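You operate a simulated robot arm through the tools that you are given. There is no shell and no other tool.

You run a simulated two-armed robot. Do the job below in one go: nothing can be reset, and whatever is moved stays where it is left.

JOB
Wind cord as long as the blue laces onto the blue spool and stand it with the other spools.
Fine: the length is on their sleeve; red lever to FREE to crank, back on BRAKE so that the cord parts as you pull the spool away; leave all laces and the other spools alone. Where these are worked on the way, their far stop is far enough and under half their travel is too little: red lever.
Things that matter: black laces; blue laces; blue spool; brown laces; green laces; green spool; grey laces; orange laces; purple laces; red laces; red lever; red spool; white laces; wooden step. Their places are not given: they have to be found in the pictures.

Only the result counts: the job must be done as asked and must still hold three seconds after the hand-in. Knocking over, shifting, dropping, spilling or breaking anything else fails it.

ROBOT AND FRAMES
Two 6-joint arms with fingered hands on one trunk that stands fixed in place. Base frame: the origin is at the foot of the trunk, x ahead of it, y to its left, z up. Readings come in mm, degrees, newtons and seconds.
The left shoulder is at [20, 157, 829], the right one opposite. With the tool pointing down near the work surface each hand reaches from about 300 to 700 mm from the base axis, measured 20 degrees to its own side. Payload 4.1 kg a hand.
Tool frame (each hand has its own): the origin (TCP) lies between the finger pads and is the grasp point; the fingertips stand 33 mm ahead of it; z points along the fingers, y is the line along which they close. The gripper opens to 112 mm; its body begins 39 mm behind the TCP. The gripper is a hand of 4 fingers: y runs from the thumb to the fingers, the wrist lies at [-16, -118, -200] in the tool frame, and closing takes about 1.5 s.
Orientation is told as [roll, pitch, yaw] about the base's x, y, z axes, in that order, counted from this pose: with the fingers straight down and the wrist toward the robot, the tool's x, y and z point along [0, 1, 0], [1, 0, 0] and [0, 0, -1] of the base frame.

CONTROLS
- The arms move only by the tool arm_command. It takes "left_steps", "right_steps" or both (then of equal length, played together; a hand with none holds still); each is text: rows parted by semicolons, each of 7 numbers parted by spaces: the shift along the tool's x, y, z in mm, then the turn, a rotation vector about the tool's x, y, z in degrees, then the finger opening in mm, from 0 to 112. In form: dx dy dz wx wy wz gripper; .... A call has 1 to 20 rows; each row shifts and turns the commanded pose from where the row before left it, along the tool's axes as they then stand. Rows are played at 5 a second. More than 50 mm and 8.6 degrees between two rows, or a gripper value outside its range, and nothing of the call is played. Where a pose cannot be reached the arm comes as near as it can. A force on the tool above 40 N (or 10 N above the force at the start of the call, whichever is more), or a blocked arm, ends the call early, and 0.2 s more pass. Each finger travels about 72 mm/s and halts on what it meets, pressing with about 23 N; the grip force reading is that of the motor and also rises with nothing between the fingers. The clock runs only during rows and for 0.2 s after the last one: add rows that do not move to give the fingers time. It gives the time, the measured TCP pose, the force on the tool (base axes), the opening and the grip force at its end, in the units of the frame above (readings bear some noise), with the torque about the TCP (base axes, N m) and any sound that the robot's microphone picked up.
- Cameras (640 x 400 px; columns grow to the right, rows downward): "scene" is now at [56, -21.3, 1460.5]; the picture's right is [-0.26, -0.96, 0.00], its down [-0.55, 0.15, -0.82] and it looks along [0.79, -0.21, -0.57] (base axes); focal length 352 px, centre (320, 200). "left" rides on the left gripper at [-66, -89, -130] in its tool frame; the picture's right is [-0.79, -0.29, 0.54], its down [0.55, -0.71, 0.44] and it looks along [0.26, 0.64, 0.72] (tool axes); focal length 247 px, centre (320, 200). "right" rides on the right gripper at [66, -89, -130] in its tool frame; the picture's right is [-0.79, 0.29, -0.54], its down [-0.55, -0.71, 0.44] and it looks along [-0.26, 0.64, 0.72] (tool axes); focal length 247 px, centre (320, 200).
- capture(camera): a new picture of that camera. It takes no simulated time.
- grasp_type(shape, hand): the hand has 4 fingers and takes this shape, open, in about a second: jaw (thumb against the fingers, like two jaws); tri (thumb and two fingers); tip (a fingertip pinch); poke (one finger out to press); point (the index stretched); flat (the hand flat); cup (the hand cupped); fist (a fist). The gripper value then closes the fingers along that shape, each until it touches; the sizes above hold for jaw. It gives what a move gives, with no picture.
- head_to(pan, tilt): turns the head with the scene camera to pan (to the left, within 86 degrees either way) and tilt (down, from -29 to 69), counted from straight ahead of the robot. It gives what a move gives.
- pixel_to_xyz(camera, pixels): there is no depth. For up to 12 entries [column, row, z] of the newest picture of that camera ("zoom" is the newest enlarged one), the place [x, y] in the base frame at which the ray of that pixel passes the height z, good to about 2 mm. It takes no simulated time.
- zoom(camera, box): a new picture of the part [left, top, right, bottom] of that camera's present view, enlarged. It takes no simulated time.
- job_done(): hands the job in; it is judged then, once.

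Unless the task says otherwise, let go and move clear before handing in.

The tools are called after "Request:" by a JSON object that holds its "api" and its "payload". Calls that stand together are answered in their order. arm_command: Moves the arms, as the interface text tells. Its arguments: {"type":"object","properties":{"left_steps":{"type":"string"},"right_steps":{"type":"string"}},"required":[]} The other tools are called the same way: grasp_type (shape, hand) gives the hand a shape; head_to (pan, tilt) turns the head that bears the scene camera; capture (camera) takes a picture; pixel_to_xyz (camera, pixels) gives the place at which the rays of pixels pass given heights; zoom (camera, box) takes an enlarged picture of a part of a camera's view; job_done () hands the job in.

At the start:

```text
time_s: 0.0
left_position: [381.1, 91.8, 1230.0]
left_tool_rot: [0.0, 0.1, -5.3]
left_wrist_force: [0.3, 0.1, -0.1]
left_wrist_torque: [-0.02, -0.01, 0.0]
left_grip_width: 111.5
left_gripper_force: 0.0
left_shape: jaw
right_position: [394.9, -241.8, 1258.4]
right_tool_rot: [0.0, -0.1, -5.3]
right_wrist_force: [0.2, 0.5, 0.0]
right_wrist_torque: [-0.01, 0.0, 0.0]
right_grip_width: 111.8
right_gripper_force: 0.1
right_shape: jaw
head pan, tilt (commanded): [-15.2, 35.0]
```

scene: 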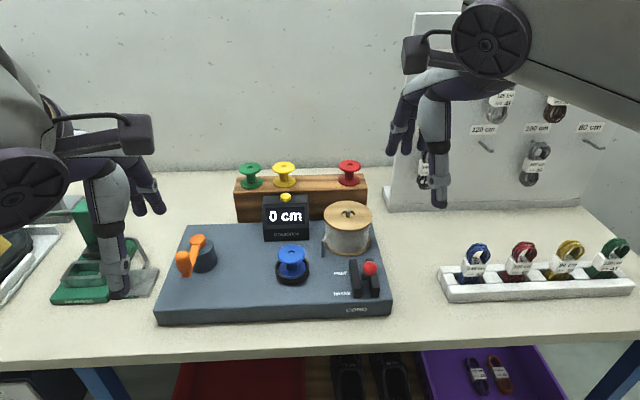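
right: 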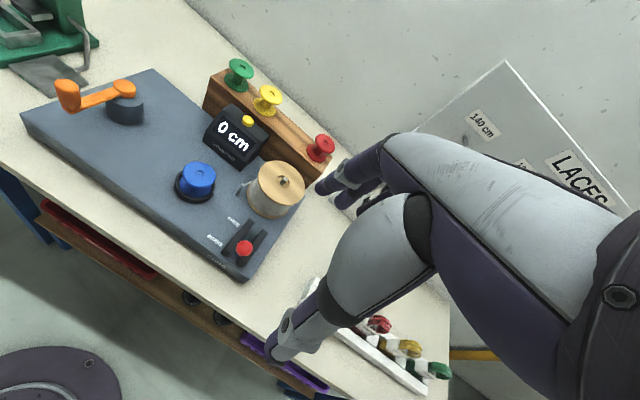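
left: 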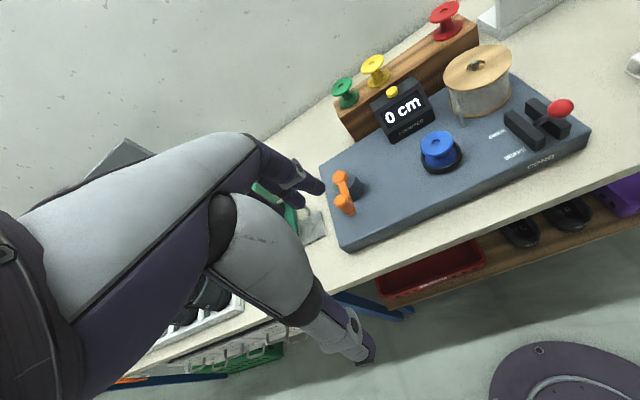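

The scene picture shows the winder with an orange crank at (195,255), the blue spool at (291,262), the red lever at (368,270), the step with spools at (300,185), and laces in the tray at (540,265) and on the rack. I'll zoom in to read the sleeves and the layout.

Request:
{"api": "zoom", "payload": {"camera": "scene", "box": [430, 220, 640, 310]}}

Request:
{"api": "zoom", "payload": {"camera": "scene", "box": [150, 150, 400, 330]}}

Request:
{"api": "zoom", "payload": {"camera": "scene", "box": [455, 230, 555, 295]}}

```text
3.05 times, centred on (535, 265) of scene
```

zoom: 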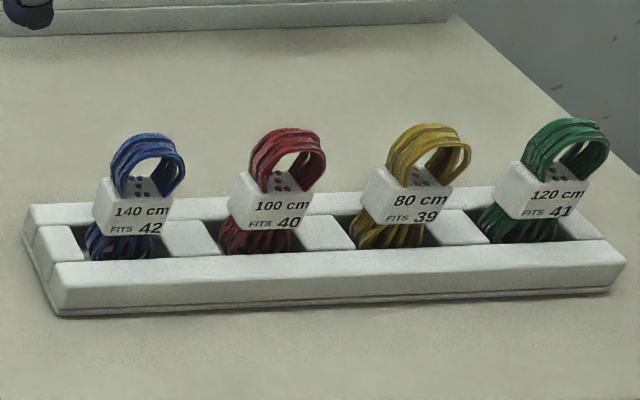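

```text
2.22 times, centred on (275, 240) of scene
```

zoom: 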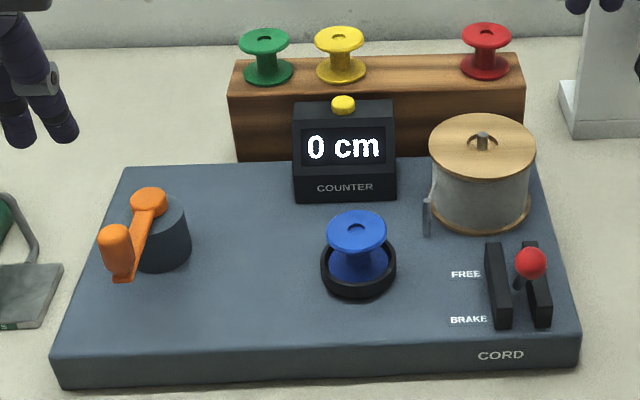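

```text
6.15 times, centred on (505, 262) of scene
```

zoom: 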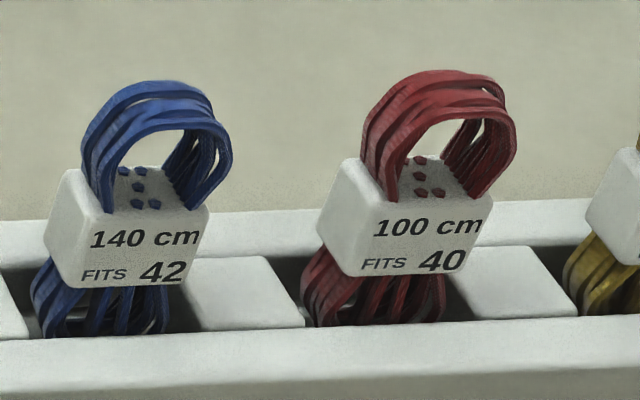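

Blue laces' sleeve reads 140 cm. I'll check the rack for other lace sets and zoom the other cameras to locate heights by triangulation.

Request:
{"api": "zoom", "payload": {"camera": "right", "box": [140, 120, 340, 290]}}

Request:
{"api": "zoom", "payload": {"camera": "left", "box": [310, 0, 610, 260]}}

Request:
{"api": "pixel_to_xyz", "payload": {"camera": "scene", "pixels": [[291, 250, 900], [291, 250, 800], [370, 268, 900], [370, 268, 800], [250, 166, 900], [250, 166, 800], [195, 238, 900], [195, 238, 800]]}}

Request:
{"api": "pixel_to_xyz", "payload": {"camera": "left", "pixels": [[438, 141, 900], [438, 141, 800], [561, 107, 900], [561, 107, 800], [343, 84, 900], [343, 84, 800], [342, 176, 900], [342, 176, 800]]}}

Request:
{"api": "pixel_to_xyz", "payload": {"camera": "right", "pixels": [[198, 172, 900], [198, 172, 800], [244, 247, 900], [244, 247, 800], [240, 66, 900], [240, 66, 800], [124, 88, 900], [124, 88, 800]]}}

```text
2.35 times, centred on (240, 205) of right
```

zoom: 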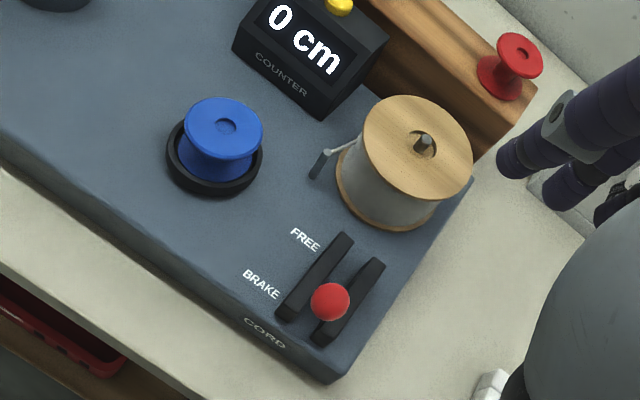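

```text
1.54 times, centred on (460, 130) of left
```

zoom: 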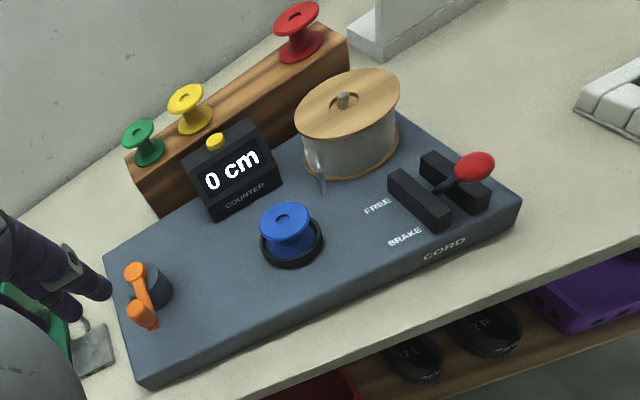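

```text
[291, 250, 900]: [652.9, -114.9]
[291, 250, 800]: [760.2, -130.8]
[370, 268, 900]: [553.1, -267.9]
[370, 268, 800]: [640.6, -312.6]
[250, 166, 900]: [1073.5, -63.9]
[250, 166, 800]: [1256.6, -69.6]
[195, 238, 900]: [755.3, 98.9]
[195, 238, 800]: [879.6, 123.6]
```

```text
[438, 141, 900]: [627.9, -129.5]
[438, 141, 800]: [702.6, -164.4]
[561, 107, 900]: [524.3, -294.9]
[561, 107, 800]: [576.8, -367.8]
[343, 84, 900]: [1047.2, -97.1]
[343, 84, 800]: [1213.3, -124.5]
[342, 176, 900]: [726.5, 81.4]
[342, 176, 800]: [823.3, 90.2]
```

```text
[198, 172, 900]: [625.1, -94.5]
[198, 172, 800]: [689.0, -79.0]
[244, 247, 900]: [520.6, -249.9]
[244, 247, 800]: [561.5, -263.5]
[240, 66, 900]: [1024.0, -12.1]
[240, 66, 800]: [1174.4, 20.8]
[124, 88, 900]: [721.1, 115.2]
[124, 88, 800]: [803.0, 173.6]
```

The triangulated spots so far: blue spool top about (572,-103,977), lever knob about (483,-235,981), green spool top about (795,-56,1052), crank hub about (650,75,985). I'll zoom in to get finer pixels for the lever, crank and step.

Request:
{"api": "zoom", "payload": {"camera": "scene", "box": [320, 240, 400, 325]}}

Request:
{"api": "zoom", "payload": {"camera": "scene", "box": [155, 215, 255, 330]}}

Request:
{"api": "zoom", "payload": {"camera": "scene", "box": [225, 150, 385, 250]}}

Request:
{"api": "zoom", "payload": {"camera": "left", "box": [480, 60, 620, 180]}}

Request:
{"api": "zoom", "payload": {"camera": "right", "box": [40, 60, 160, 140]}}

```text
4.71 times, centred on (360, 282) of scene
```

zoom: 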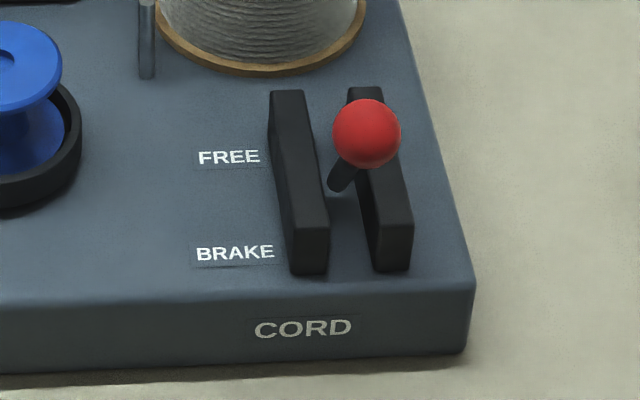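

```text
3.48 times, centred on (205, 272) of scene
```

zoom: 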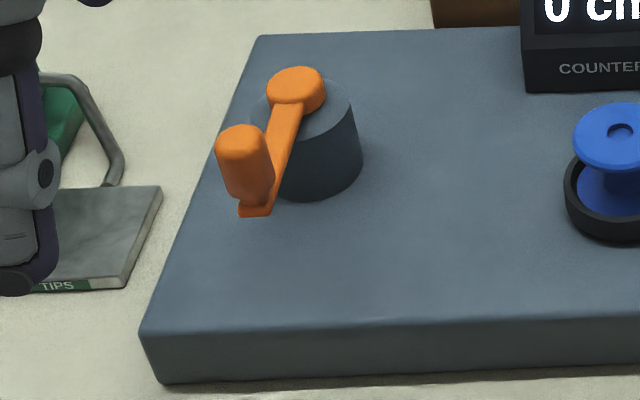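

```text
4.00 times, centred on (305, 200) of scene
```

zoom: 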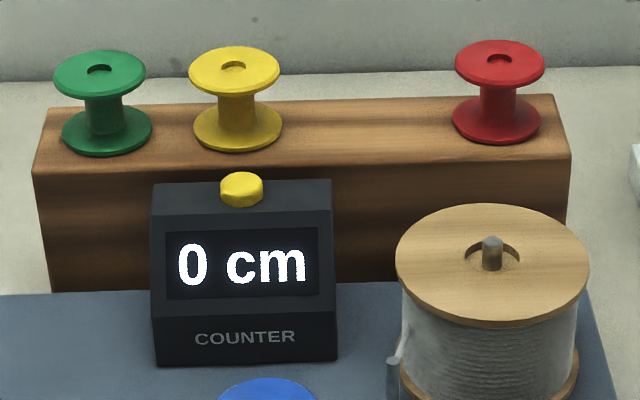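

```text
3.33 times, centred on (550, 120) of left
```

zoom: 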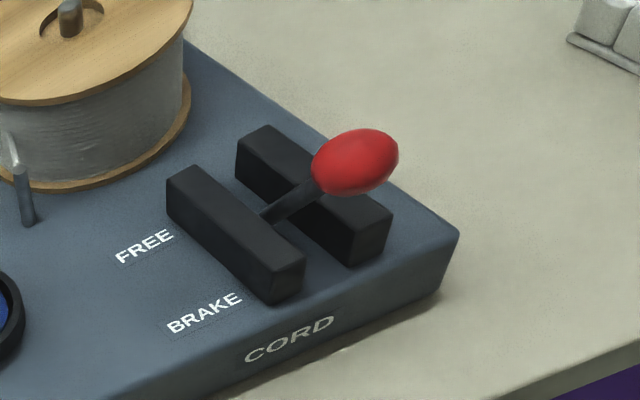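

```text
5.00 times, centred on (100, 100) of right
```

zoom: 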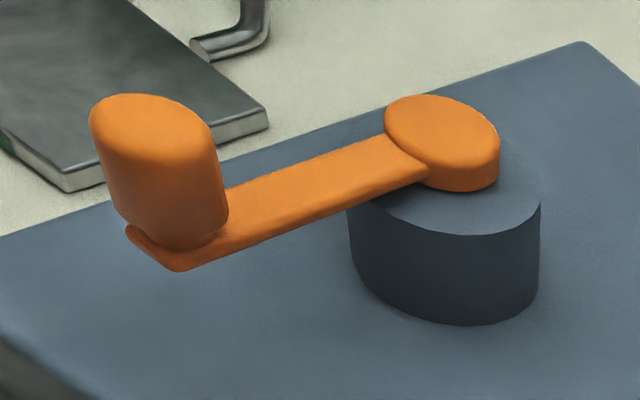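

The lever leans toward me at BRAKE and the crank handle stands up from a short arm. I'll triangulate the deck corner, table and step details using both cameras.

Request:
{"api": "pixel_to_xyz", "payload": {"camera": "scene", "pixels": [[392.9, 300, 900], [392.9, 300, 1000], [197.9, 235, 900], [197.9, 235, 1000], [183, 253, 900], [183, 253, 1000], [371, 268, 900], [371, 268, 1000], [368, 191, 900], [368, 191, 1000], [391, 314, 900], [391, 314, 1000]]}}

Request:
{"api": "pixel_to_xyz", "payload": {"camera": "left", "pixels": [[591.4, 129.6, 900], [591.4, 129.6, 1000], [560.5, 108.3, 900], [560.5, 108.3, 1000]]}}

Request:
{"api": "pixel_to_xyz", "payload": {"camera": "right", "pixels": [[124.5, 86, 900], [124.5, 86, 1000], [69, 86, 900], [69, 86, 1000], [245, 280, 900], [245, 280, 1000]]}}

```text
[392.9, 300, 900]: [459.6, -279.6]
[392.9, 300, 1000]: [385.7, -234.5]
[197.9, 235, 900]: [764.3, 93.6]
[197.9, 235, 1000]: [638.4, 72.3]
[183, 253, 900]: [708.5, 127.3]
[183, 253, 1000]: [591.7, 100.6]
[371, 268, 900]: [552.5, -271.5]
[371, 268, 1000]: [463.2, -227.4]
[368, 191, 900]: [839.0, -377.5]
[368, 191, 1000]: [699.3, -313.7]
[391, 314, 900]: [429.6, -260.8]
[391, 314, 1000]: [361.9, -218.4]
```

```text
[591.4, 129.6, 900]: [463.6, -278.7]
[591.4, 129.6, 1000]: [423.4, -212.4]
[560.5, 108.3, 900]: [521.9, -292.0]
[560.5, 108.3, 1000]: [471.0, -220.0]
```

```text
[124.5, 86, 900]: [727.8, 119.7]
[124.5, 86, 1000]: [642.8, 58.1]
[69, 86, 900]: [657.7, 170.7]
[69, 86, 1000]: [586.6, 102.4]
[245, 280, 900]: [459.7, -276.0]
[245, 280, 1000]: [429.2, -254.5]
```

Deck top comes out at z≈900 (corner near (460,-278)), table ≈855, and the handle top ≈(582,98,1007). I'll look left and right with the head to see what the arms could bump.

Request:
{"api": "head_to", "payload": {"pan": 20, "tilt": 40}}

Request:
{"api": "capture", "payload": {"camera": "scene"}}

Request:
{"api": "head_to", "payload": {"pan": -40, "tilt": 35}}

Request:
{"api": "capture", "payload": {"camera": "scene"}}

```text
time_s: 1.0
left_position: [381.2, 93.1, 1228.2]
left_tool_rot: [0.1, 0.0, -5.3]
left_wrist_force: [-0.5, -0.3, 0.1]
left_wrist_torque: [-0.01, -0.02, 0.04]
left_grip_width: 111.7
left_gripper_force: 0.1
left_shape: jaw
right_position: [395.4, -242.3, 1259.3]
right_tool_rot: [0.1, 0.0, -5.3]
right_wrist_force: [0.6, -0.4, 0.0]
right_wrist_torque: [-0.02, 0.0, 0.01]
right_grip_width: 111.6
right_gripper_force: 0.1
right_shape: jaw
head pan, tilt (commanded): [20.0, 40.0]
```

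```text
taken
```

scene: 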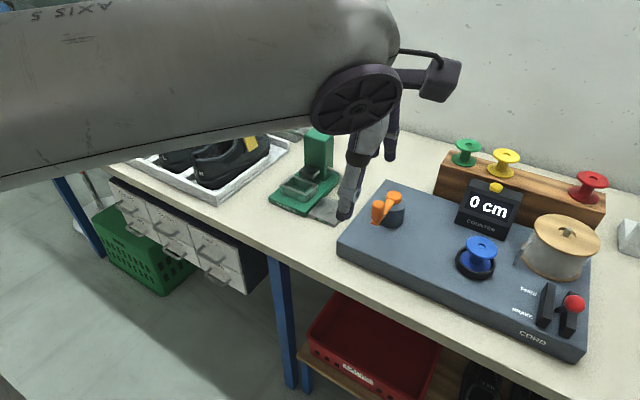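

```text
time_s: 2.3
left_position: [381.8, 92.9, 1229.5]
left_tool_rot: [-0.1, 0.1, -5.3]
left_wrist_force: [-0.5, 0.0, -0.6]
left_wrist_torque: [-0.03, -0.03, -0.02]
left_grip_width: 111.6
left_gripper_force: 0.1
left_shape: jaw
right_position: [395.3, -241.4, 1259.2]
right_tool_rot: [0.0, 0.0, -5.4]
right_wrist_force: [-0.3, -0.1, 0.5]
right_wrist_torque: [0.0, -0.01, -0.01]
right_grip_width: 111.7
right_gripper_force: 0.0
right_shape: jaw
head pan, tilt (commanded): [-40.0, 35.0]
```

```text
taken
```

scene: 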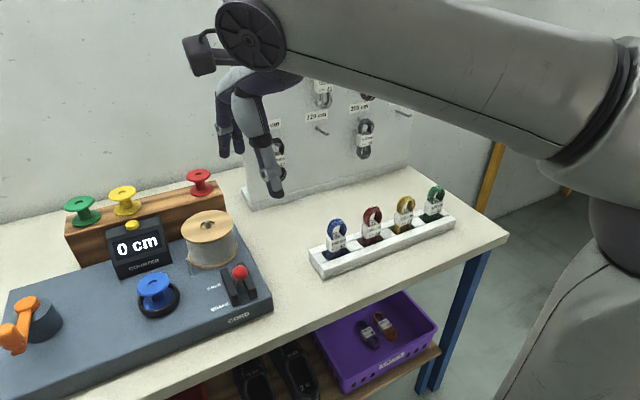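

The work area is clear except the green press left of the winder. I'll centre the head on the winder and measure key points from that view.

Request:
{"api": "head_to", "payload": {"pan": -8, "tilt": 42}}

Request:
{"api": "capture", "payload": {"camera": "scene"}}

```text
time_s: 3.3
left_position: [380.9, 92.7, 1230.3]
left_tool_rot: [0.0, 0.0, -5.2]
left_wrist_force: [1.4, 0.0, 0.0]
left_wrist_torque: [-0.02, 0.01, 0.0]
left_grip_width: 111.9
left_gripper_force: 0.2
left_shape: jaw
right_position: [395.1, -242.3, 1259.3]
right_tool_rot: [0.0, 0.0, -5.3]
right_wrist_force: [-0.6, -1.1, 0.5]
right_wrist_torque: [0.03, 0.0, 0.01]
right_grip_width: 111.6
right_gripper_force: 0.0
right_shape: jaw
head pan, tilt (commanded): [-8.0, 42.0]
```

```text
taken
```

scene: 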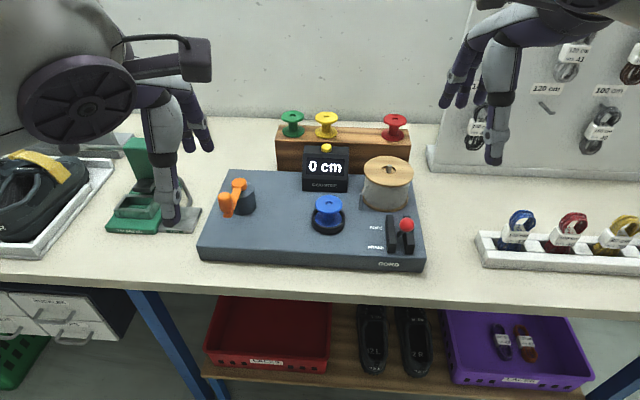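

Request:
{"api": "zoom", "payload": {"camera": "scene", "box": [190, 160, 430, 280]}}

Request:
{"api": "zoom", "payload": {"camera": "scene", "box": [260, 95, 430, 195]}}

Request:
{"api": "zoom", "payload": {"camera": "scene", "box": [360, 200, 440, 280]}}

Request:
{"api": "zoom", "payload": {"camera": "scene", "box": [200, 160, 280, 230]}}

```text
2.67 times, centred on (310, 220) of scene
```

zoom: 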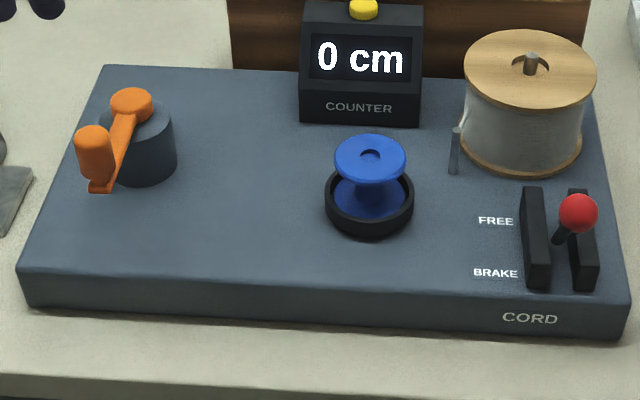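

```text
3.76 times, centred on (345, 145) of scene
```

zoom: 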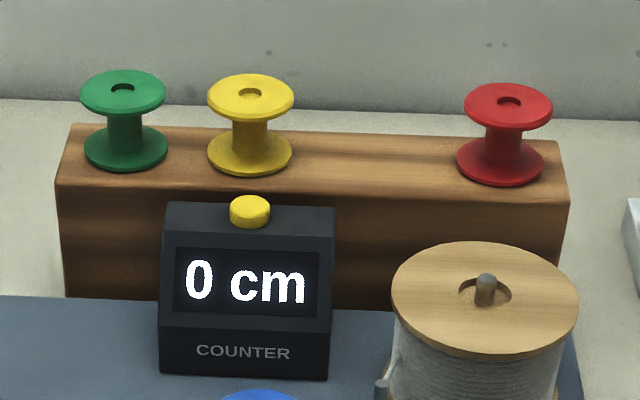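

```text
5.00 times, centred on (400, 240) of scene
```

zoom: 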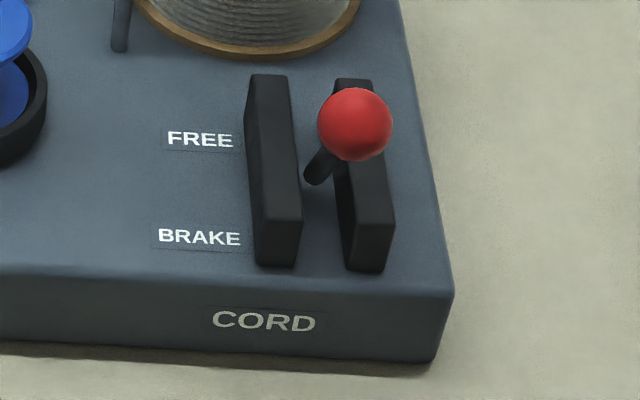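

```text
5.71 times, centred on (240, 195) of scene
```

zoom: 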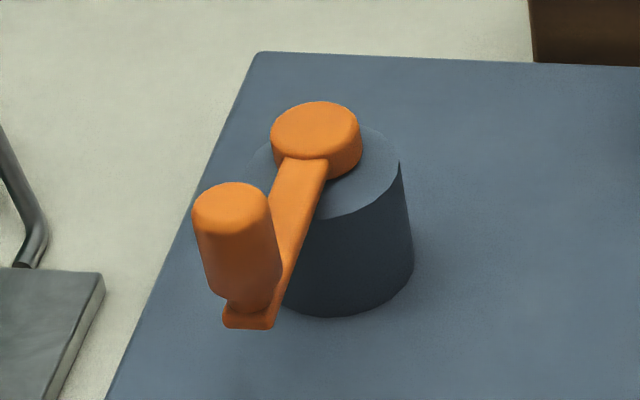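

I'll convert the key pixels from these zooms into base coordinates.

Request:
{"api": "pixel_to_xyz", "payload": {"camera": "scene", "pixels": [[426.1, 251.8, 900], [198.4, 246.2, 900], [228.7, 170.2, 900], [387.6, 244.4, 922], [386, 215, 922], [403, 216, 922], [407.4, 245, 922], [407, 224.8, 981], [328.7, 203.1, 977], [239.1, 182.4, 980], [224.2, 195.9, 1007], [228.1, 214.3, 965]]}}

Request:
{"api": "pixel_to_xyz", "payload": {"camera": "scene", "pixels": [[292.6, 115.2, 1052], [293.4, 131.2, 1000], [326.4, 116, 1052], [326.1, 132.2, 1000], [395, 119.2, 1052], [392.9, 134.9, 1000], [275, 141.5, 1000], [411, 145.8, 1000], [278.5, 125, 1000], [407.8, 129.6, 1000], [302.5, 190.8, 900], [256.3, 205.9, 900]]}}

```text
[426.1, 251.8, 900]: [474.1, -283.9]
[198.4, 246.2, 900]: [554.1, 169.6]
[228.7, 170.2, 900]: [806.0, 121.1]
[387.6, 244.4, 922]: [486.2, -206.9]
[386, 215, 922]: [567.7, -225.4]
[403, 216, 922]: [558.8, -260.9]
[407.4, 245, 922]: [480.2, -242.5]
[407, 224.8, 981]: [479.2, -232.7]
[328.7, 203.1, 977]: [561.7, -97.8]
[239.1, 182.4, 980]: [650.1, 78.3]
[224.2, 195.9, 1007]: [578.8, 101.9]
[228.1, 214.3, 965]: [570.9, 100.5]
```

```text
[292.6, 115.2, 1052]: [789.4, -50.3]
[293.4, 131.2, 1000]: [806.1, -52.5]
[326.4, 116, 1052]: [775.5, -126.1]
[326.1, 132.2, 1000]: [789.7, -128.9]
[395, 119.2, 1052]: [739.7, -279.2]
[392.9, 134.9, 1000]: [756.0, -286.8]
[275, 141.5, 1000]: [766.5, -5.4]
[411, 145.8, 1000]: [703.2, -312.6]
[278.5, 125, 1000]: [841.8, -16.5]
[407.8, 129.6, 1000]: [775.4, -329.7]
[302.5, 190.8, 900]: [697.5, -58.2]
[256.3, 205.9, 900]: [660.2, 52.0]
```

Geometry is now clear: the box is yawed about -10°, the lever slot centre is near (523,-241), the knob is at (479,-233,981) leaning to BRAKE, and the free slot on the step is midway between yellow (776,-126) and red (740,-279). I'll move the right hand above the lever knob first.

Request:
{"api": "arm_command", "payload": {"right_steps": "2.8 13.8 30 0 0 0.8 80; 2.8 13.8 30 0 0 0.8 80; 2.8 13.8 30 0 0 0.8 80; 2.8 13.8 30 0 0 0.8 80; 2.8 13.8 30 0 0 0.8 80; 2.8 13.8 30 0 0 0.7 80; 0 0 0 0 0 0 80; 0 0 0 0 0 0 80"}}

Request:
{"api": "capture", "payload": {"camera": "scene"}}

Request:
{"api": "capture", "payload": {"camera": "right"}}

```text
time_s: 5.1
left_position: [380.9, 92.7, 1229.3]
left_tool_rot: [0.0, 0.0, -5.3]
left_wrist_force: [-0.5, 0.4, 0.2]
left_wrist_torque: [0.02, 0.0, 0.0]
left_grip_width: 111.7
left_gripper_force: 0.0
left_shape: jaw
right_position: [479.1, -237.5, 1079.1]
right_tool_rot: [0.0, 0.0, -10.0]
right_wrist_force: [0.3, 0.3, -0.3]
right_wrist_torque: [0.01, 0.02, 0.01]
right_grip_width: 80.3
right_gripper_force: 0.1
right_shape: jaw
head pan, tilt (commanded): [-8.0, 42.0]
```

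```text
taken
```

scene: 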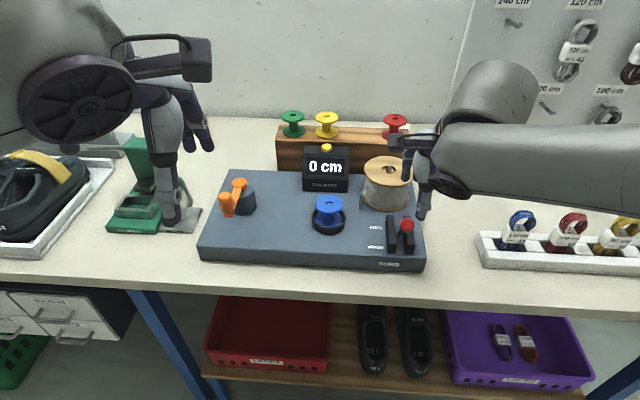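

```text
taken
```

right: 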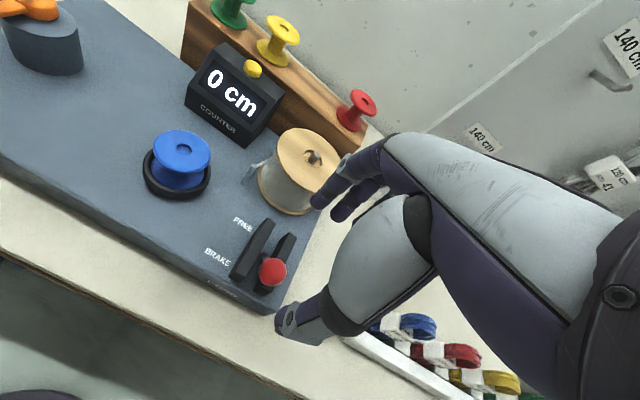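

The right hand is above the knob. Before lowering it, I'll check how close the supply reel (scene about (387,185)) is to the lever's FREE end.

Request:
{"api": "zoom", "payload": {"camera": "right", "box": [200, 100, 380, 320]}}

Request:
{"api": "pixel_to_xyz", "payload": {"camera": "right", "pixels": [[273, 271, 981], [285, 217, 900], [290, 183, 970], [310, 155, 990], [305, 215, 970], [253, 280, 922], [235, 278, 922], [268, 222, 922], [293, 236, 922]]}}

Request:
{"api": "pixel_to_xyz", "payload": {"camera": "scene", "pixels": [[385, 208, 900], [388, 178.8, 970], [388.7, 168, 980], [407, 225, 981]]}}

```text
1.82 times, centred on (290, 210) of right
```

zoom: 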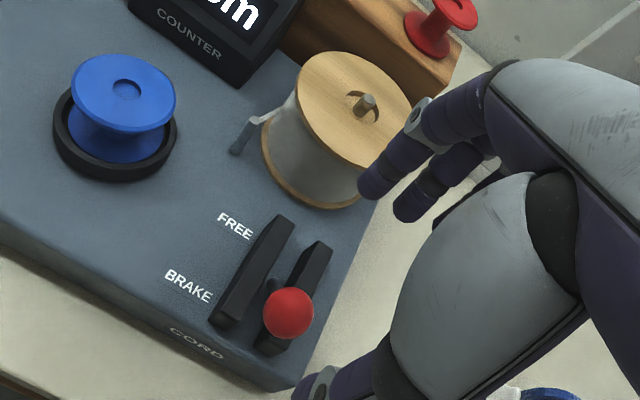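

```text
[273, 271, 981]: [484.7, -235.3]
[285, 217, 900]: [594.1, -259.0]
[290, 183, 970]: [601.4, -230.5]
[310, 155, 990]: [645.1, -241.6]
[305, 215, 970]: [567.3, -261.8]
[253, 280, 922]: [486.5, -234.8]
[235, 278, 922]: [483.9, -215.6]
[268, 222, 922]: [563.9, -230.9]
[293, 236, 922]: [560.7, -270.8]
```

```text
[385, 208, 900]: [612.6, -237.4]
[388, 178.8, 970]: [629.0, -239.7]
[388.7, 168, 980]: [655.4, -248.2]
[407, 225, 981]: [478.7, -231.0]
```

The reel's near edge (x≈605) leaves little room past the knob's FREE spot, so I'll turn the right hand 90° to grip the knob from its sides and move it along the slot. Rotating at this height first.

Request:
{"api": "arm_command", "payload": {"right_steps": "0 0 0 0 0 -8.2 80; 0 0 0 0 0 -8.2 80; 0 0 0 0 0 -8.2 80; 0 0 0 0 0 -8.2 80; 0 0 0 0 0 -8.2 80; 0 0 0 0 0 -8.2 80; 0 0 0 0 0 -8.2 80; 0 0 0 0 0 -8.2 80; 0 0 0 0 0 -8.2 80; 0 0 0 0 0 -8.2 80; 0 0 0 0 0 -8.0 80; 0 0 0 0 0 0 80; 0 0 0 0 0 0 80"}}

Request:
{"api": "capture", "payload": {"camera": "scene"}}

Request:
{"api": "capture", "payload": {"camera": "right"}}

```text
time_s: 7.9
left_position: [381.3, 92.0, 1229.8]
left_tool_rot: [0.0, 0.0, -5.3]
left_wrist_force: [0.2, 0.0, 0.1]
left_wrist_torque: [0.04, 0.01, -0.02]
left_grip_width: 111.5
left_gripper_force: 0.2
left_shape: jaw
right_position: [479.7, -235.4, 1077.7]
right_tool_rot: [0.0, 0.0, 80.1]
right_wrist_force: [0.0, -0.4, 0.2]
right_wrist_torque: [-0.01, 0.01, 0.04]
right_grip_width: 80.5
right_gripper_force: 0.0
right_shape: jaw
head pan, tilt (commanded): [-8.0, 42.0]
```

```text
taken
```

scene: 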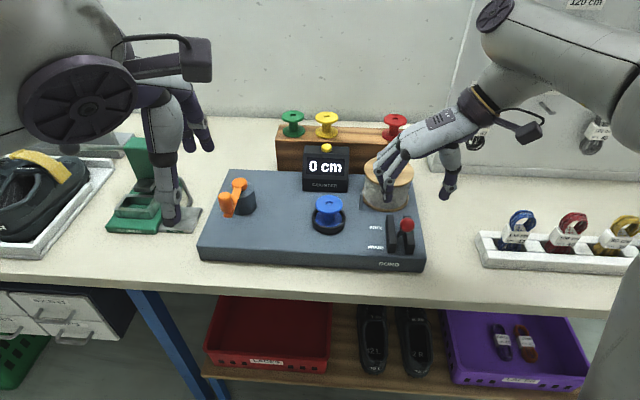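

```text
taken
```

right: 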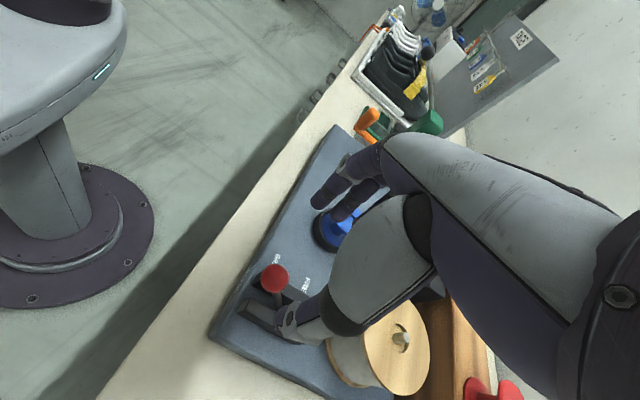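

The hand is now turned with thumb right and fingers left of the knob. Lowering 85 mm so the open fingers straddle the knob.

Request:
{"api": "arm_command", "payload": {"right_steps": "-1 0.5 25 0 0 0 80; -1 0.5 25 0 0 0 80; 0 0 20 0 0 0 80; 0 0 15 0 0 0 80; 0 0 0 0 0 0 80"}}

Request:
{"api": "capture", "payload": {"camera": "scene"}}

Request:
{"api": "zoom", "payload": {"camera": "scene", "box": [340, 140, 470, 270]}}

Request:
{"api": "zoom", "payload": {"camera": "right", "box": [200, 150, 480, 400]}}

```text
time_s: 9.1
left_position: [380.8, 92.9, 1229.4]
left_tool_rot: [-0.1, 0.0, -5.3]
left_wrist_force: [0.4, 0.4, 0.5]
left_wrist_torque: [0.01, 0.05, 0.02]
left_grip_width: 111.4
left_gripper_force: 0.2
left_shape: jaw
right_position: [481.3, -235.9, 993.3]
right_tool_rot: [0.1, -0.1, 80.1]
right_wrist_force: [0.9, -0.3, -0.7]
right_wrist_torque: [0.04, 0.03, 0.01]
right_grip_width: 80.2
right_gripper_force: 0.1
right_shape: jaw
head pan, tilt (commanded): [-8.0, 42.0]
```

```text
taken
```

scene: 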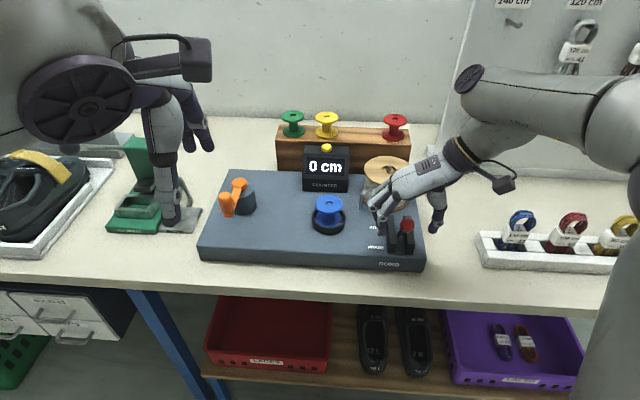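

```text
3.08 times, centred on (405, 205) of scene
```

zoom: 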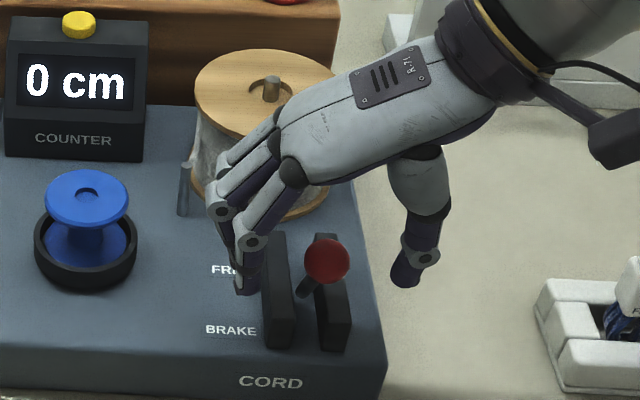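

```text
1.60 times, centred on (340, 275) of right
```

zoom: 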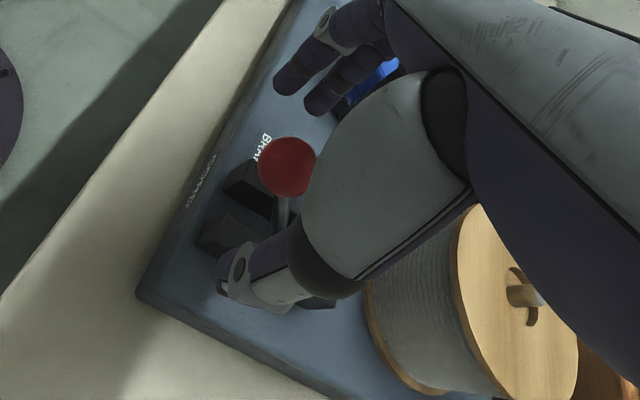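

Zoomed view: thumb tip (405,280) and fingertips (243,285) straddle the red knob (327,260). Closing on it.

Request:
{"api": "arm_command", "payload": {"right_steps": "0 0 0 0 0 0 50; 0 0 0 0 0 0 35; 0 0 0 0 0 0 20; 0 0 0 0 0 0 20; 0 0 0 0 0 0 20; 0 0 0 0 0 0 20"}}

Request:
{"api": "zoom", "payload": {"camera": "scene", "box": [340, 140, 470, 270]}}

```text
time_s: 10.5
left_position: [382.2, 93.1, 1229.4]
left_tool_rot: [0.0, 0.1, -5.2]
left_wrist_force: [0.2, -0.2, -0.1]
left_wrist_torque: [-0.04, 0.01, 0.01]
left_grip_width: 111.6
left_gripper_force: 0.0
left_shape: jaw
right_position: [482.3, -236.4, 994.9]
right_tool_rot: [0.0, 0.0, 80.1]
right_wrist_force: [-0.3, -1.4, 0.2]
right_wrist_torque: [-0.03, 0.01, 0.01]
right_grip_width: 20.5
right_gripper_force: 0.1
right_shape: jaw
head pan, tilt (commanded): [-8.0, 42.0]
```

```text
3.08 times, centred on (405, 205) of scene
```

zoom: 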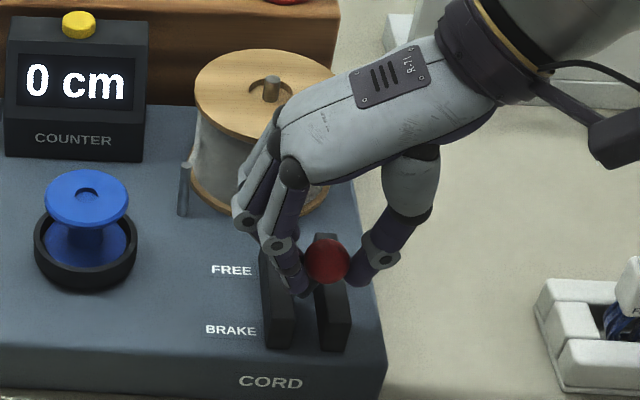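

Width reached 20.5 with no force yet, so the pads are not firmly on it. Closing further.

Request:
{"api": "arm_command", "payload": {"right_steps": "0 0 0 0 0 0 10; 0 0 0 0 0 0 0; 0 0 0 0 0 0 0; 0 0 0 0 0 0 0"}}

Request:
{"api": "zoom", "payload": {"camera": "scene", "box": [370, 180, 440, 250]}}

Request:
{"api": "zoom", "payload": {"camera": "right", "box": [200, 150, 480, 400]}}

```text
time_s: 11.5
left_position: [381.8, 92.6, 1229.5]
left_tool_rot: [0.0, 0.0, -5.3]
left_wrist_force: [-0.1, 0.8, 0.5]
left_wrist_torque: [-0.03, 0.01, 0.01]
left_grip_width: 111.8
left_gripper_force: 0.0
left_shape: jaw
right_position: [482.2, -235.3, 994.0]
right_tool_rot: [0.0, 0.1, 80.0]
right_wrist_force: [1.8, -7.2, -5.2]
right_wrist_torque: [-0.08, -0.02, -0.03]
right_grip_width: 14.2
right_gripper_force: 22.6
right_shape: jaw
head pan, tilt (commanded): [-8.0, 42.0]
```

```text
5.71 times, centred on (405, 215) of scene
```

zoom: 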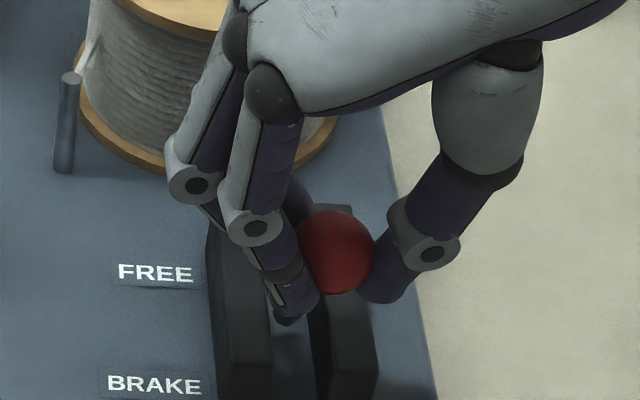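

```text
1.60 times, centred on (340, 275) of right
```

zoom: 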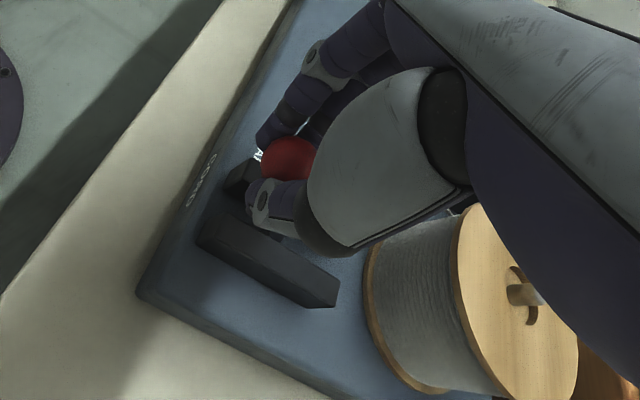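

The knob is gripped (22.6 N). Moving it along its arc toward FREE, following about ±30° around the pivot.

Request:
{"api": "arm_command", "payload": {"right_steps": "-8.2 0 -4.2 0 0 0 0; -8.6 0 -3.3 0 0 0 0; -8.9 0 -2.4 0 0 0 0; -9.1 0 -1.4 0 0 0 0; -9.2 0 -0.5 0 0 0 0; -9.2 0 0.5 0 0 0 0; -9.1 0 1.4 0 0 0 0; -8.9 0 2.4 0 0 0 0; -8.6 0 3.3 0 0 0 0; -8.2 0 4.2 0 0 0 0; 0 0 0 0 0 0 0"}}

Request:
{"api": "zoom", "payload": {"camera": "scene", "box": [340, 140, 470, 270]}}

Request:
{"api": "zoom", "payload": {"camera": "right", "box": [200, 150, 480, 400]}}

```text
time_s: 13.7
left_position: [380.1, 92.3, 1230.7]
left_tool_rot: [0.0, 0.0, -5.3]
left_wrist_force: [-0.8, -0.2, 0.8]
left_wrist_torque: [-0.01, -0.01, 0.0]
left_grip_width: 111.6
left_gripper_force: 0.0
left_shape: jaw
right_position: [560.7, -250.6, 995.8]
right_tool_rot: [1.0, 0.0, 80.5]
right_wrist_force: [-23.8, -7.7, 7.7]
right_wrist_torque: [-0.29, 0.54, 0.1]
right_grip_width: 14.9
right_gripper_force: 23.3
right_shape: jaw
head pan, tilt (commanded): [-8.0, 42.0]
stopped in row 11 (right hand): the force on the tool passed its limit at 45 N (the readings are from after the stop); the commanded pose is now the measured one
```

```text
3.08 times, centred on (405, 205) of scene
```

zoom: 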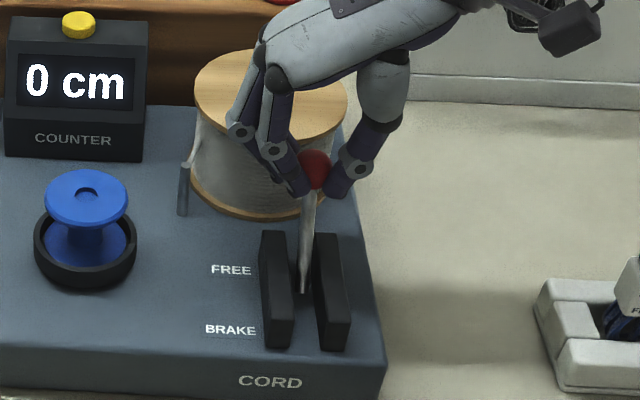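

```text
1.60 times, centred on (340, 275) of right
```

zoom: 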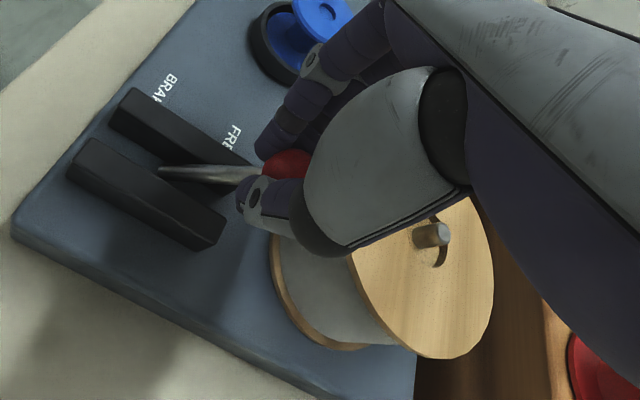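

The lever reached its far side (force -24 N along x, x travel 80 mm) and stem now leans toward FREE. I'll open, lift clear and check it stays.

Request:
{"api": "arm_command", "payload": {"right_steps": "0 0 0 0 0 0 20; 0 0 0 0 0 0 50; 0 0 0 0 0 0 70; 0 0 -10 0 0 0 70; 0 0 -30 0 0 0 70; 0 0 -40 0 0 0 70; 0 0 -30 0 0 0 70; 0 0 0 0 0 0 70"}}

Request:
{"api": "capture", "payload": {"camera": "scene"}}

Request:
{"api": "zoom", "payload": {"camera": "scene", "box": [340, 140, 470, 270]}}

Request:
{"api": "capture", "payload": {"camera": "right"}}

```text
time_s: 15.5
left_position: [380.1, 92.5, 1229.7]
left_tool_rot: [0.1, 0.0, -5.2]
left_wrist_force: [0.0, -0.2, -0.4]
left_wrist_torque: [-0.04, -0.02, 0.01]
left_grip_width: 111.5
left_gripper_force: 0.1
left_shape: jaw
right_position: [564.8, -249.9, 1106.4]
right_tool_rot: [0.7, -0.1, 80.5]
right_wrist_force: [0.6, 0.1, -0.2]
right_wrist_torque: [-0.02, 0.02, 0.06]
right_grip_width: 69.5
right_gripper_force: 0.0
right_shape: jaw
head pan, tilt (commanded): [-8.0, 42.0]
```

```text
taken
```

scene: 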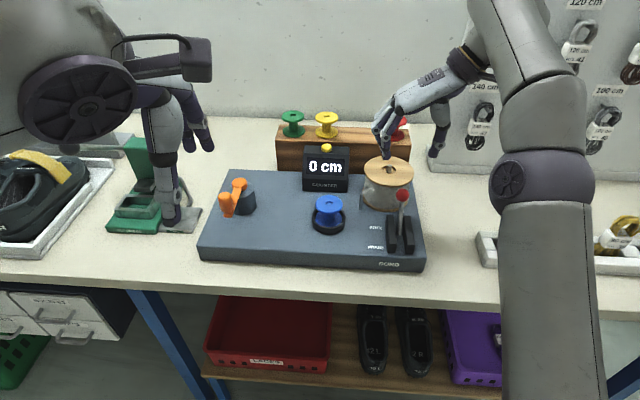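

```text
3.08 times, centred on (405, 205) of scene
```

zoom: 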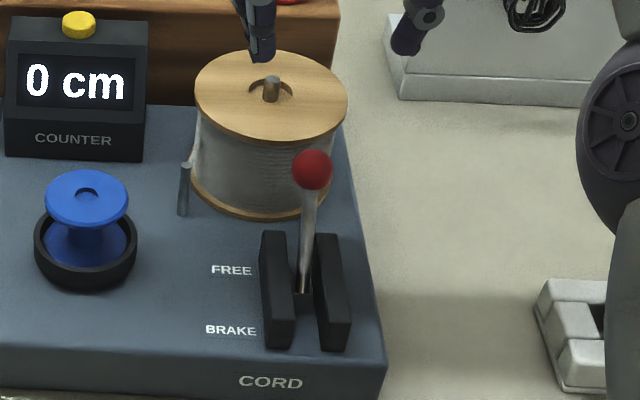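

```text
taken
```

right: 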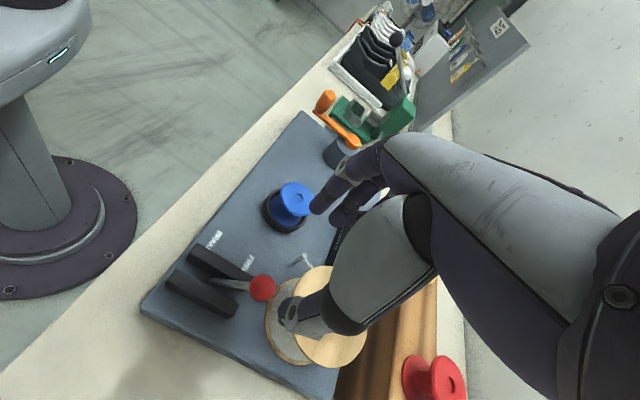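

The lever rests toward the FREE side. I'll triangulate its knob (scene (402,195), right (263,289)) to see whether it's at the full stop.

Request:
{"api": "pixel_to_xyz", "payload": {"camera": "scene", "pixels": [[402.4, 195.3, 970], [402.4, 195.3, 980], [402.4, 195.3, 990]]}}

Request:
{"api": "pixel_to_xyz", "payload": {"camera": "right", "pixels": [[262.5, 289, 970], [262.5, 289, 980], [262.5, 289, 990]]}}

```text
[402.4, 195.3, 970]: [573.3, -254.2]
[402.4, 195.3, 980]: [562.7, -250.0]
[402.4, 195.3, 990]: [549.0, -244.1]
```

```text
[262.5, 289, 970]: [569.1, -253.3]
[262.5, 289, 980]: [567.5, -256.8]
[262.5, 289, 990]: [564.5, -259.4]
```

The knob sits at about (566,-252,975), mirror-symmetric to its BRAKE place, so FREE is at its stop. Next I'll measure the crank more precisely from scene and left cameras.

Request:
{"api": "zoom", "payload": {"camera": "scene", "box": [210, 165, 270, 225]}}

Request:
{"api": "zoom", "payload": {"camera": "left", "box": [315, 155, 395, 225]}}

Request:
{"api": "zoom", "payload": {"camera": "right", "box": [300, 80, 380, 170]}}

```text
6.67 times, centred on (240, 195) of scene
```

zoom: 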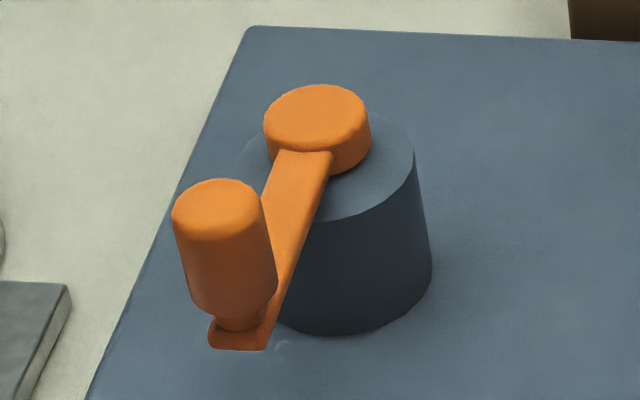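

```text
5.71 times, centred on (355, 190) of left
```

zoom: 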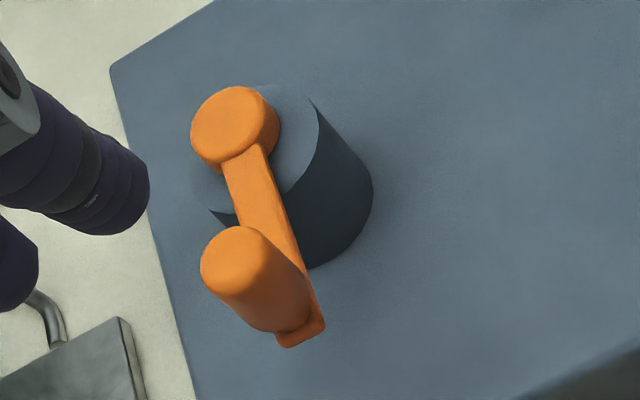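

```text
4.44 times, centred on (340, 125) of right
```

zoom: 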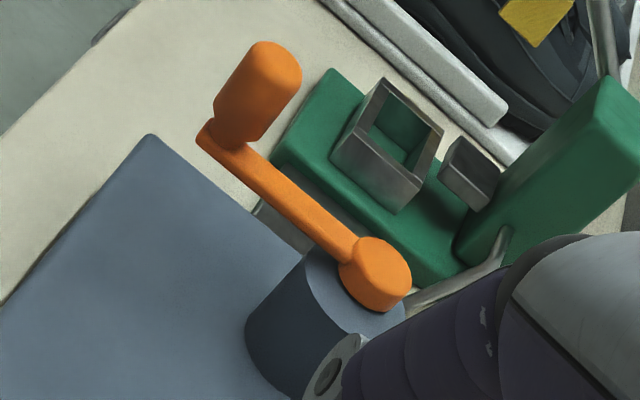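

Request:
{"api": "pixel_to_xyz", "payload": {"camera": "scene", "pixels": [[239.55, 181.96, 960], [239.55, 181.96, 980], [224.7, 195.75, 1000], [224.7, 195.75, 1010], [228, 213.7, 950], [228, 213.7, 970]]}}

Request:
{"api": "pixel_to_xyz", "payload": {"camera": "left", "pixels": [[339.2, 176.9, 960], [339.2, 176.9, 980], [339.6, 199.6, 1000], [339.6, 199.6, 1010], [350.3, 212.8, 950], [350.3, 212.8, 970]]}}

Request:
{"api": "pixel_to_xyz", "payload": {"camera": "right", "pixels": [[352.4, 137.4, 960], [352.4, 137.4, 980], [329.9, 95.7, 1000], [329.9, 95.7, 1010], [319.7, 109.2, 950], [319.7, 109.2, 970]]}}

```text
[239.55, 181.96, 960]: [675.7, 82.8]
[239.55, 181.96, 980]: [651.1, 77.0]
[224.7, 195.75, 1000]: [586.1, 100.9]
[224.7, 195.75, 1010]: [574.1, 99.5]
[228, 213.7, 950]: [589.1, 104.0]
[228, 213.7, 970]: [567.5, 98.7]
```

```text
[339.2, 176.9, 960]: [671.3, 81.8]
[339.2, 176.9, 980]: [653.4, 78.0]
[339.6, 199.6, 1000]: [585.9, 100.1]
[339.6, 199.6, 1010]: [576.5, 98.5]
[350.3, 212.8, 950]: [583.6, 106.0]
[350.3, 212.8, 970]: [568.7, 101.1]
```

```text
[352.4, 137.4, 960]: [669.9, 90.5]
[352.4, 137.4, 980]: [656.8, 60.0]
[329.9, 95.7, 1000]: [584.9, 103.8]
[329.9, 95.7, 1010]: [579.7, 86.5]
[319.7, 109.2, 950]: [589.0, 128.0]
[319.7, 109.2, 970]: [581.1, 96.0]
```

Crank axis comes out at about (661,79.5), hub top z≈971; handle axis (584,101), z 955–1001, so radius ≈80. The far side of the circle is a reach question, so I'll turn the left hand (yaw −45°, tilt 35° forward) and hover above the hub to test it.

Request:
{"api": "arm_command", "payload": {"left_steps": "0 0 0 0 0 7.94 80; 0 0 0 0 0 7.94 80; 0 0 0 0 0 7.94 80; 0 0 0 0 0 7.94 80; 0 0 0 0 0 7.94 80; 0 0 0 0 7 0 80; 0 0 0 0 7 0 80; 0 0 0 0 7 0 80; 0 0 0 0 7 0 80; 0 0 0 0 7 0 80; 0 0 0 0 0 0 80"}}

Request:
{"api": "arm_command", "payload": {"left_steps": "10.4 25.3 27.1 0 0 0 80; 10.4 25.3 27.1 0 0 0 80; 10.4 25.3 27.1 0 0 0 80; 10.4 25.3 27.1 0 0 0 80; 10.4 25.3 27.1 0 0 0 80; 10.4 25.3 27.1 0 0 0 80; 10.4 25.3 27.1 0 0 0 80; 10.4 25.3 27.1 0 0 0 80; 0 0 0 0 0 0 80; 0 0 0 0 0 0 80"}}

Request:
{"api": "capture", "payload": {"camera": "scene"}}

Request:
{"api": "capture", "payload": {"camera": "left"}}

```text
time_s: 17.9
left_position: [381.2, 93.2, 1229.9]
left_tool_rot: [35.1, 0.0, -45.0]
left_wrist_force: [0.0, 0.5, -0.4]
left_wrist_torque: [-0.03, -0.02, -0.02]
left_grip_width: 80.4
left_gripper_force: 0.1
left_shape: jaw
right_position: [565.6, -249.8, 1104.9]
right_tool_rot: [0.7, -0.1, 80.4]
right_wrist_force: [-0.1, 0.8, -0.6]
right_wrist_torque: [0.03, 0.01, 0.0]
right_grip_width: 69.8
right_gripper_force: 0.1
right_shape: jaw
head pan, tilt (commanded): [-8.0, 42.0]
```

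```text
time_s: 20.1
left_position: [661.7, 86.5, 1100.1]
left_tool_rot: [34.9, 0.1, -45.0]
left_wrist_force: [-0.1, -0.6, 0.6]
left_wrist_torque: [0.03, -0.01, 0.0]
left_grip_width: 80.3
left_gripper_force: 0.0
left_shape: jaw
right_position: [565.6, -249.8, 1105.0]
right_tool_rot: [0.8, -0.1, 80.3]
right_wrist_force: [-0.2, 0.2, -0.1]
right_wrist_torque: [0.02, 0.05, -0.02]
right_grip_width: 69.7
right_gripper_force: 0.0
right_shape: jaw
head pan, tilt (commanded): [-8.0, 42.0]
```

```text
taken
```

scene: 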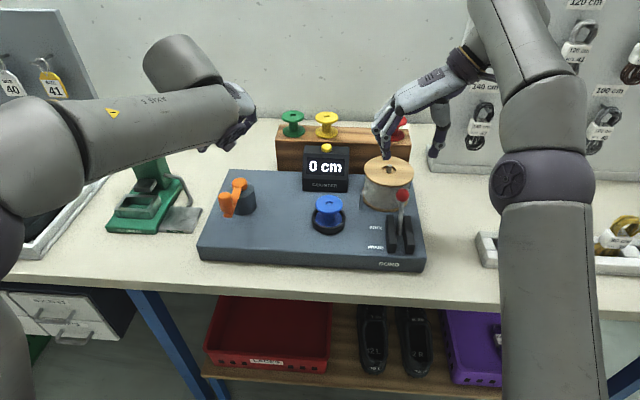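

```text
taken
```

left: 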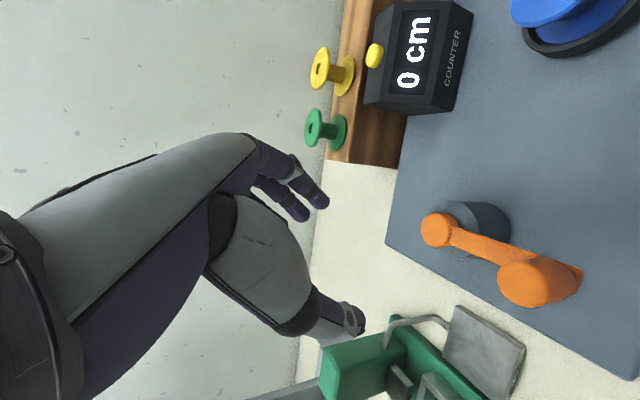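

Reached without trouble. Testing the far side of the circle at (741,80,1045), still above hub and handle height.

Request:
{"api": "arm_command", "payload": {"left_steps": "3.6 20.4 25 0 0 0 80; 3.6 20.4 25 0 0 0 80; 3.7 20.4 25 0 0 0 80; 0 0 0 0 0 0 80; 0 0 0 0 0 0 80"}}

Request:
{"api": "capture", "payload": {"camera": "scene"}}

Request:
{"api": "zoom", "payload": {"camera": "right", "box": [240, 0, 560, 200]}}

```text
time_s: 21.3
left_position: [741.0, 79.6, 1043.6]
left_tool_rot: [34.9, 0.1, -45.0]
left_wrist_force: [0.1, -0.3, -0.8]
left_wrist_torque: [0.02, 0.0, -0.01]
left_grip_width: 80.6
left_gripper_force: 0.1
left_shape: jaw
right_position: [565.7, -249.1, 1104.5]
right_tool_rot: [0.6, -0.2, 80.3]
right_wrist_force: [-0.3, -0.1, -0.2]
right_wrist_torque: [0.0, 0.03, -0.03]
right_grip_width: 69.5
right_gripper_force: 0.1
right_shape: jaw
head pan, tilt (commanded): [-8.0, 42.0]
```

```text
taken
```

scene: 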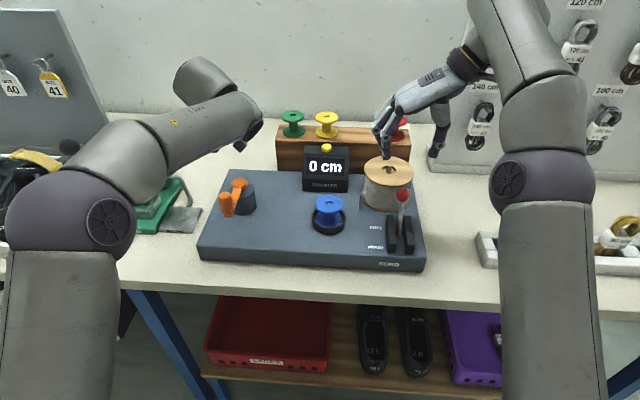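

```text
2.00 times, centred on (400, 100) of right
```

zoom: 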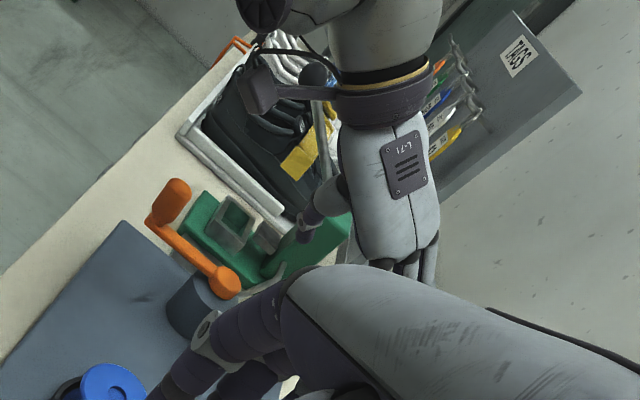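

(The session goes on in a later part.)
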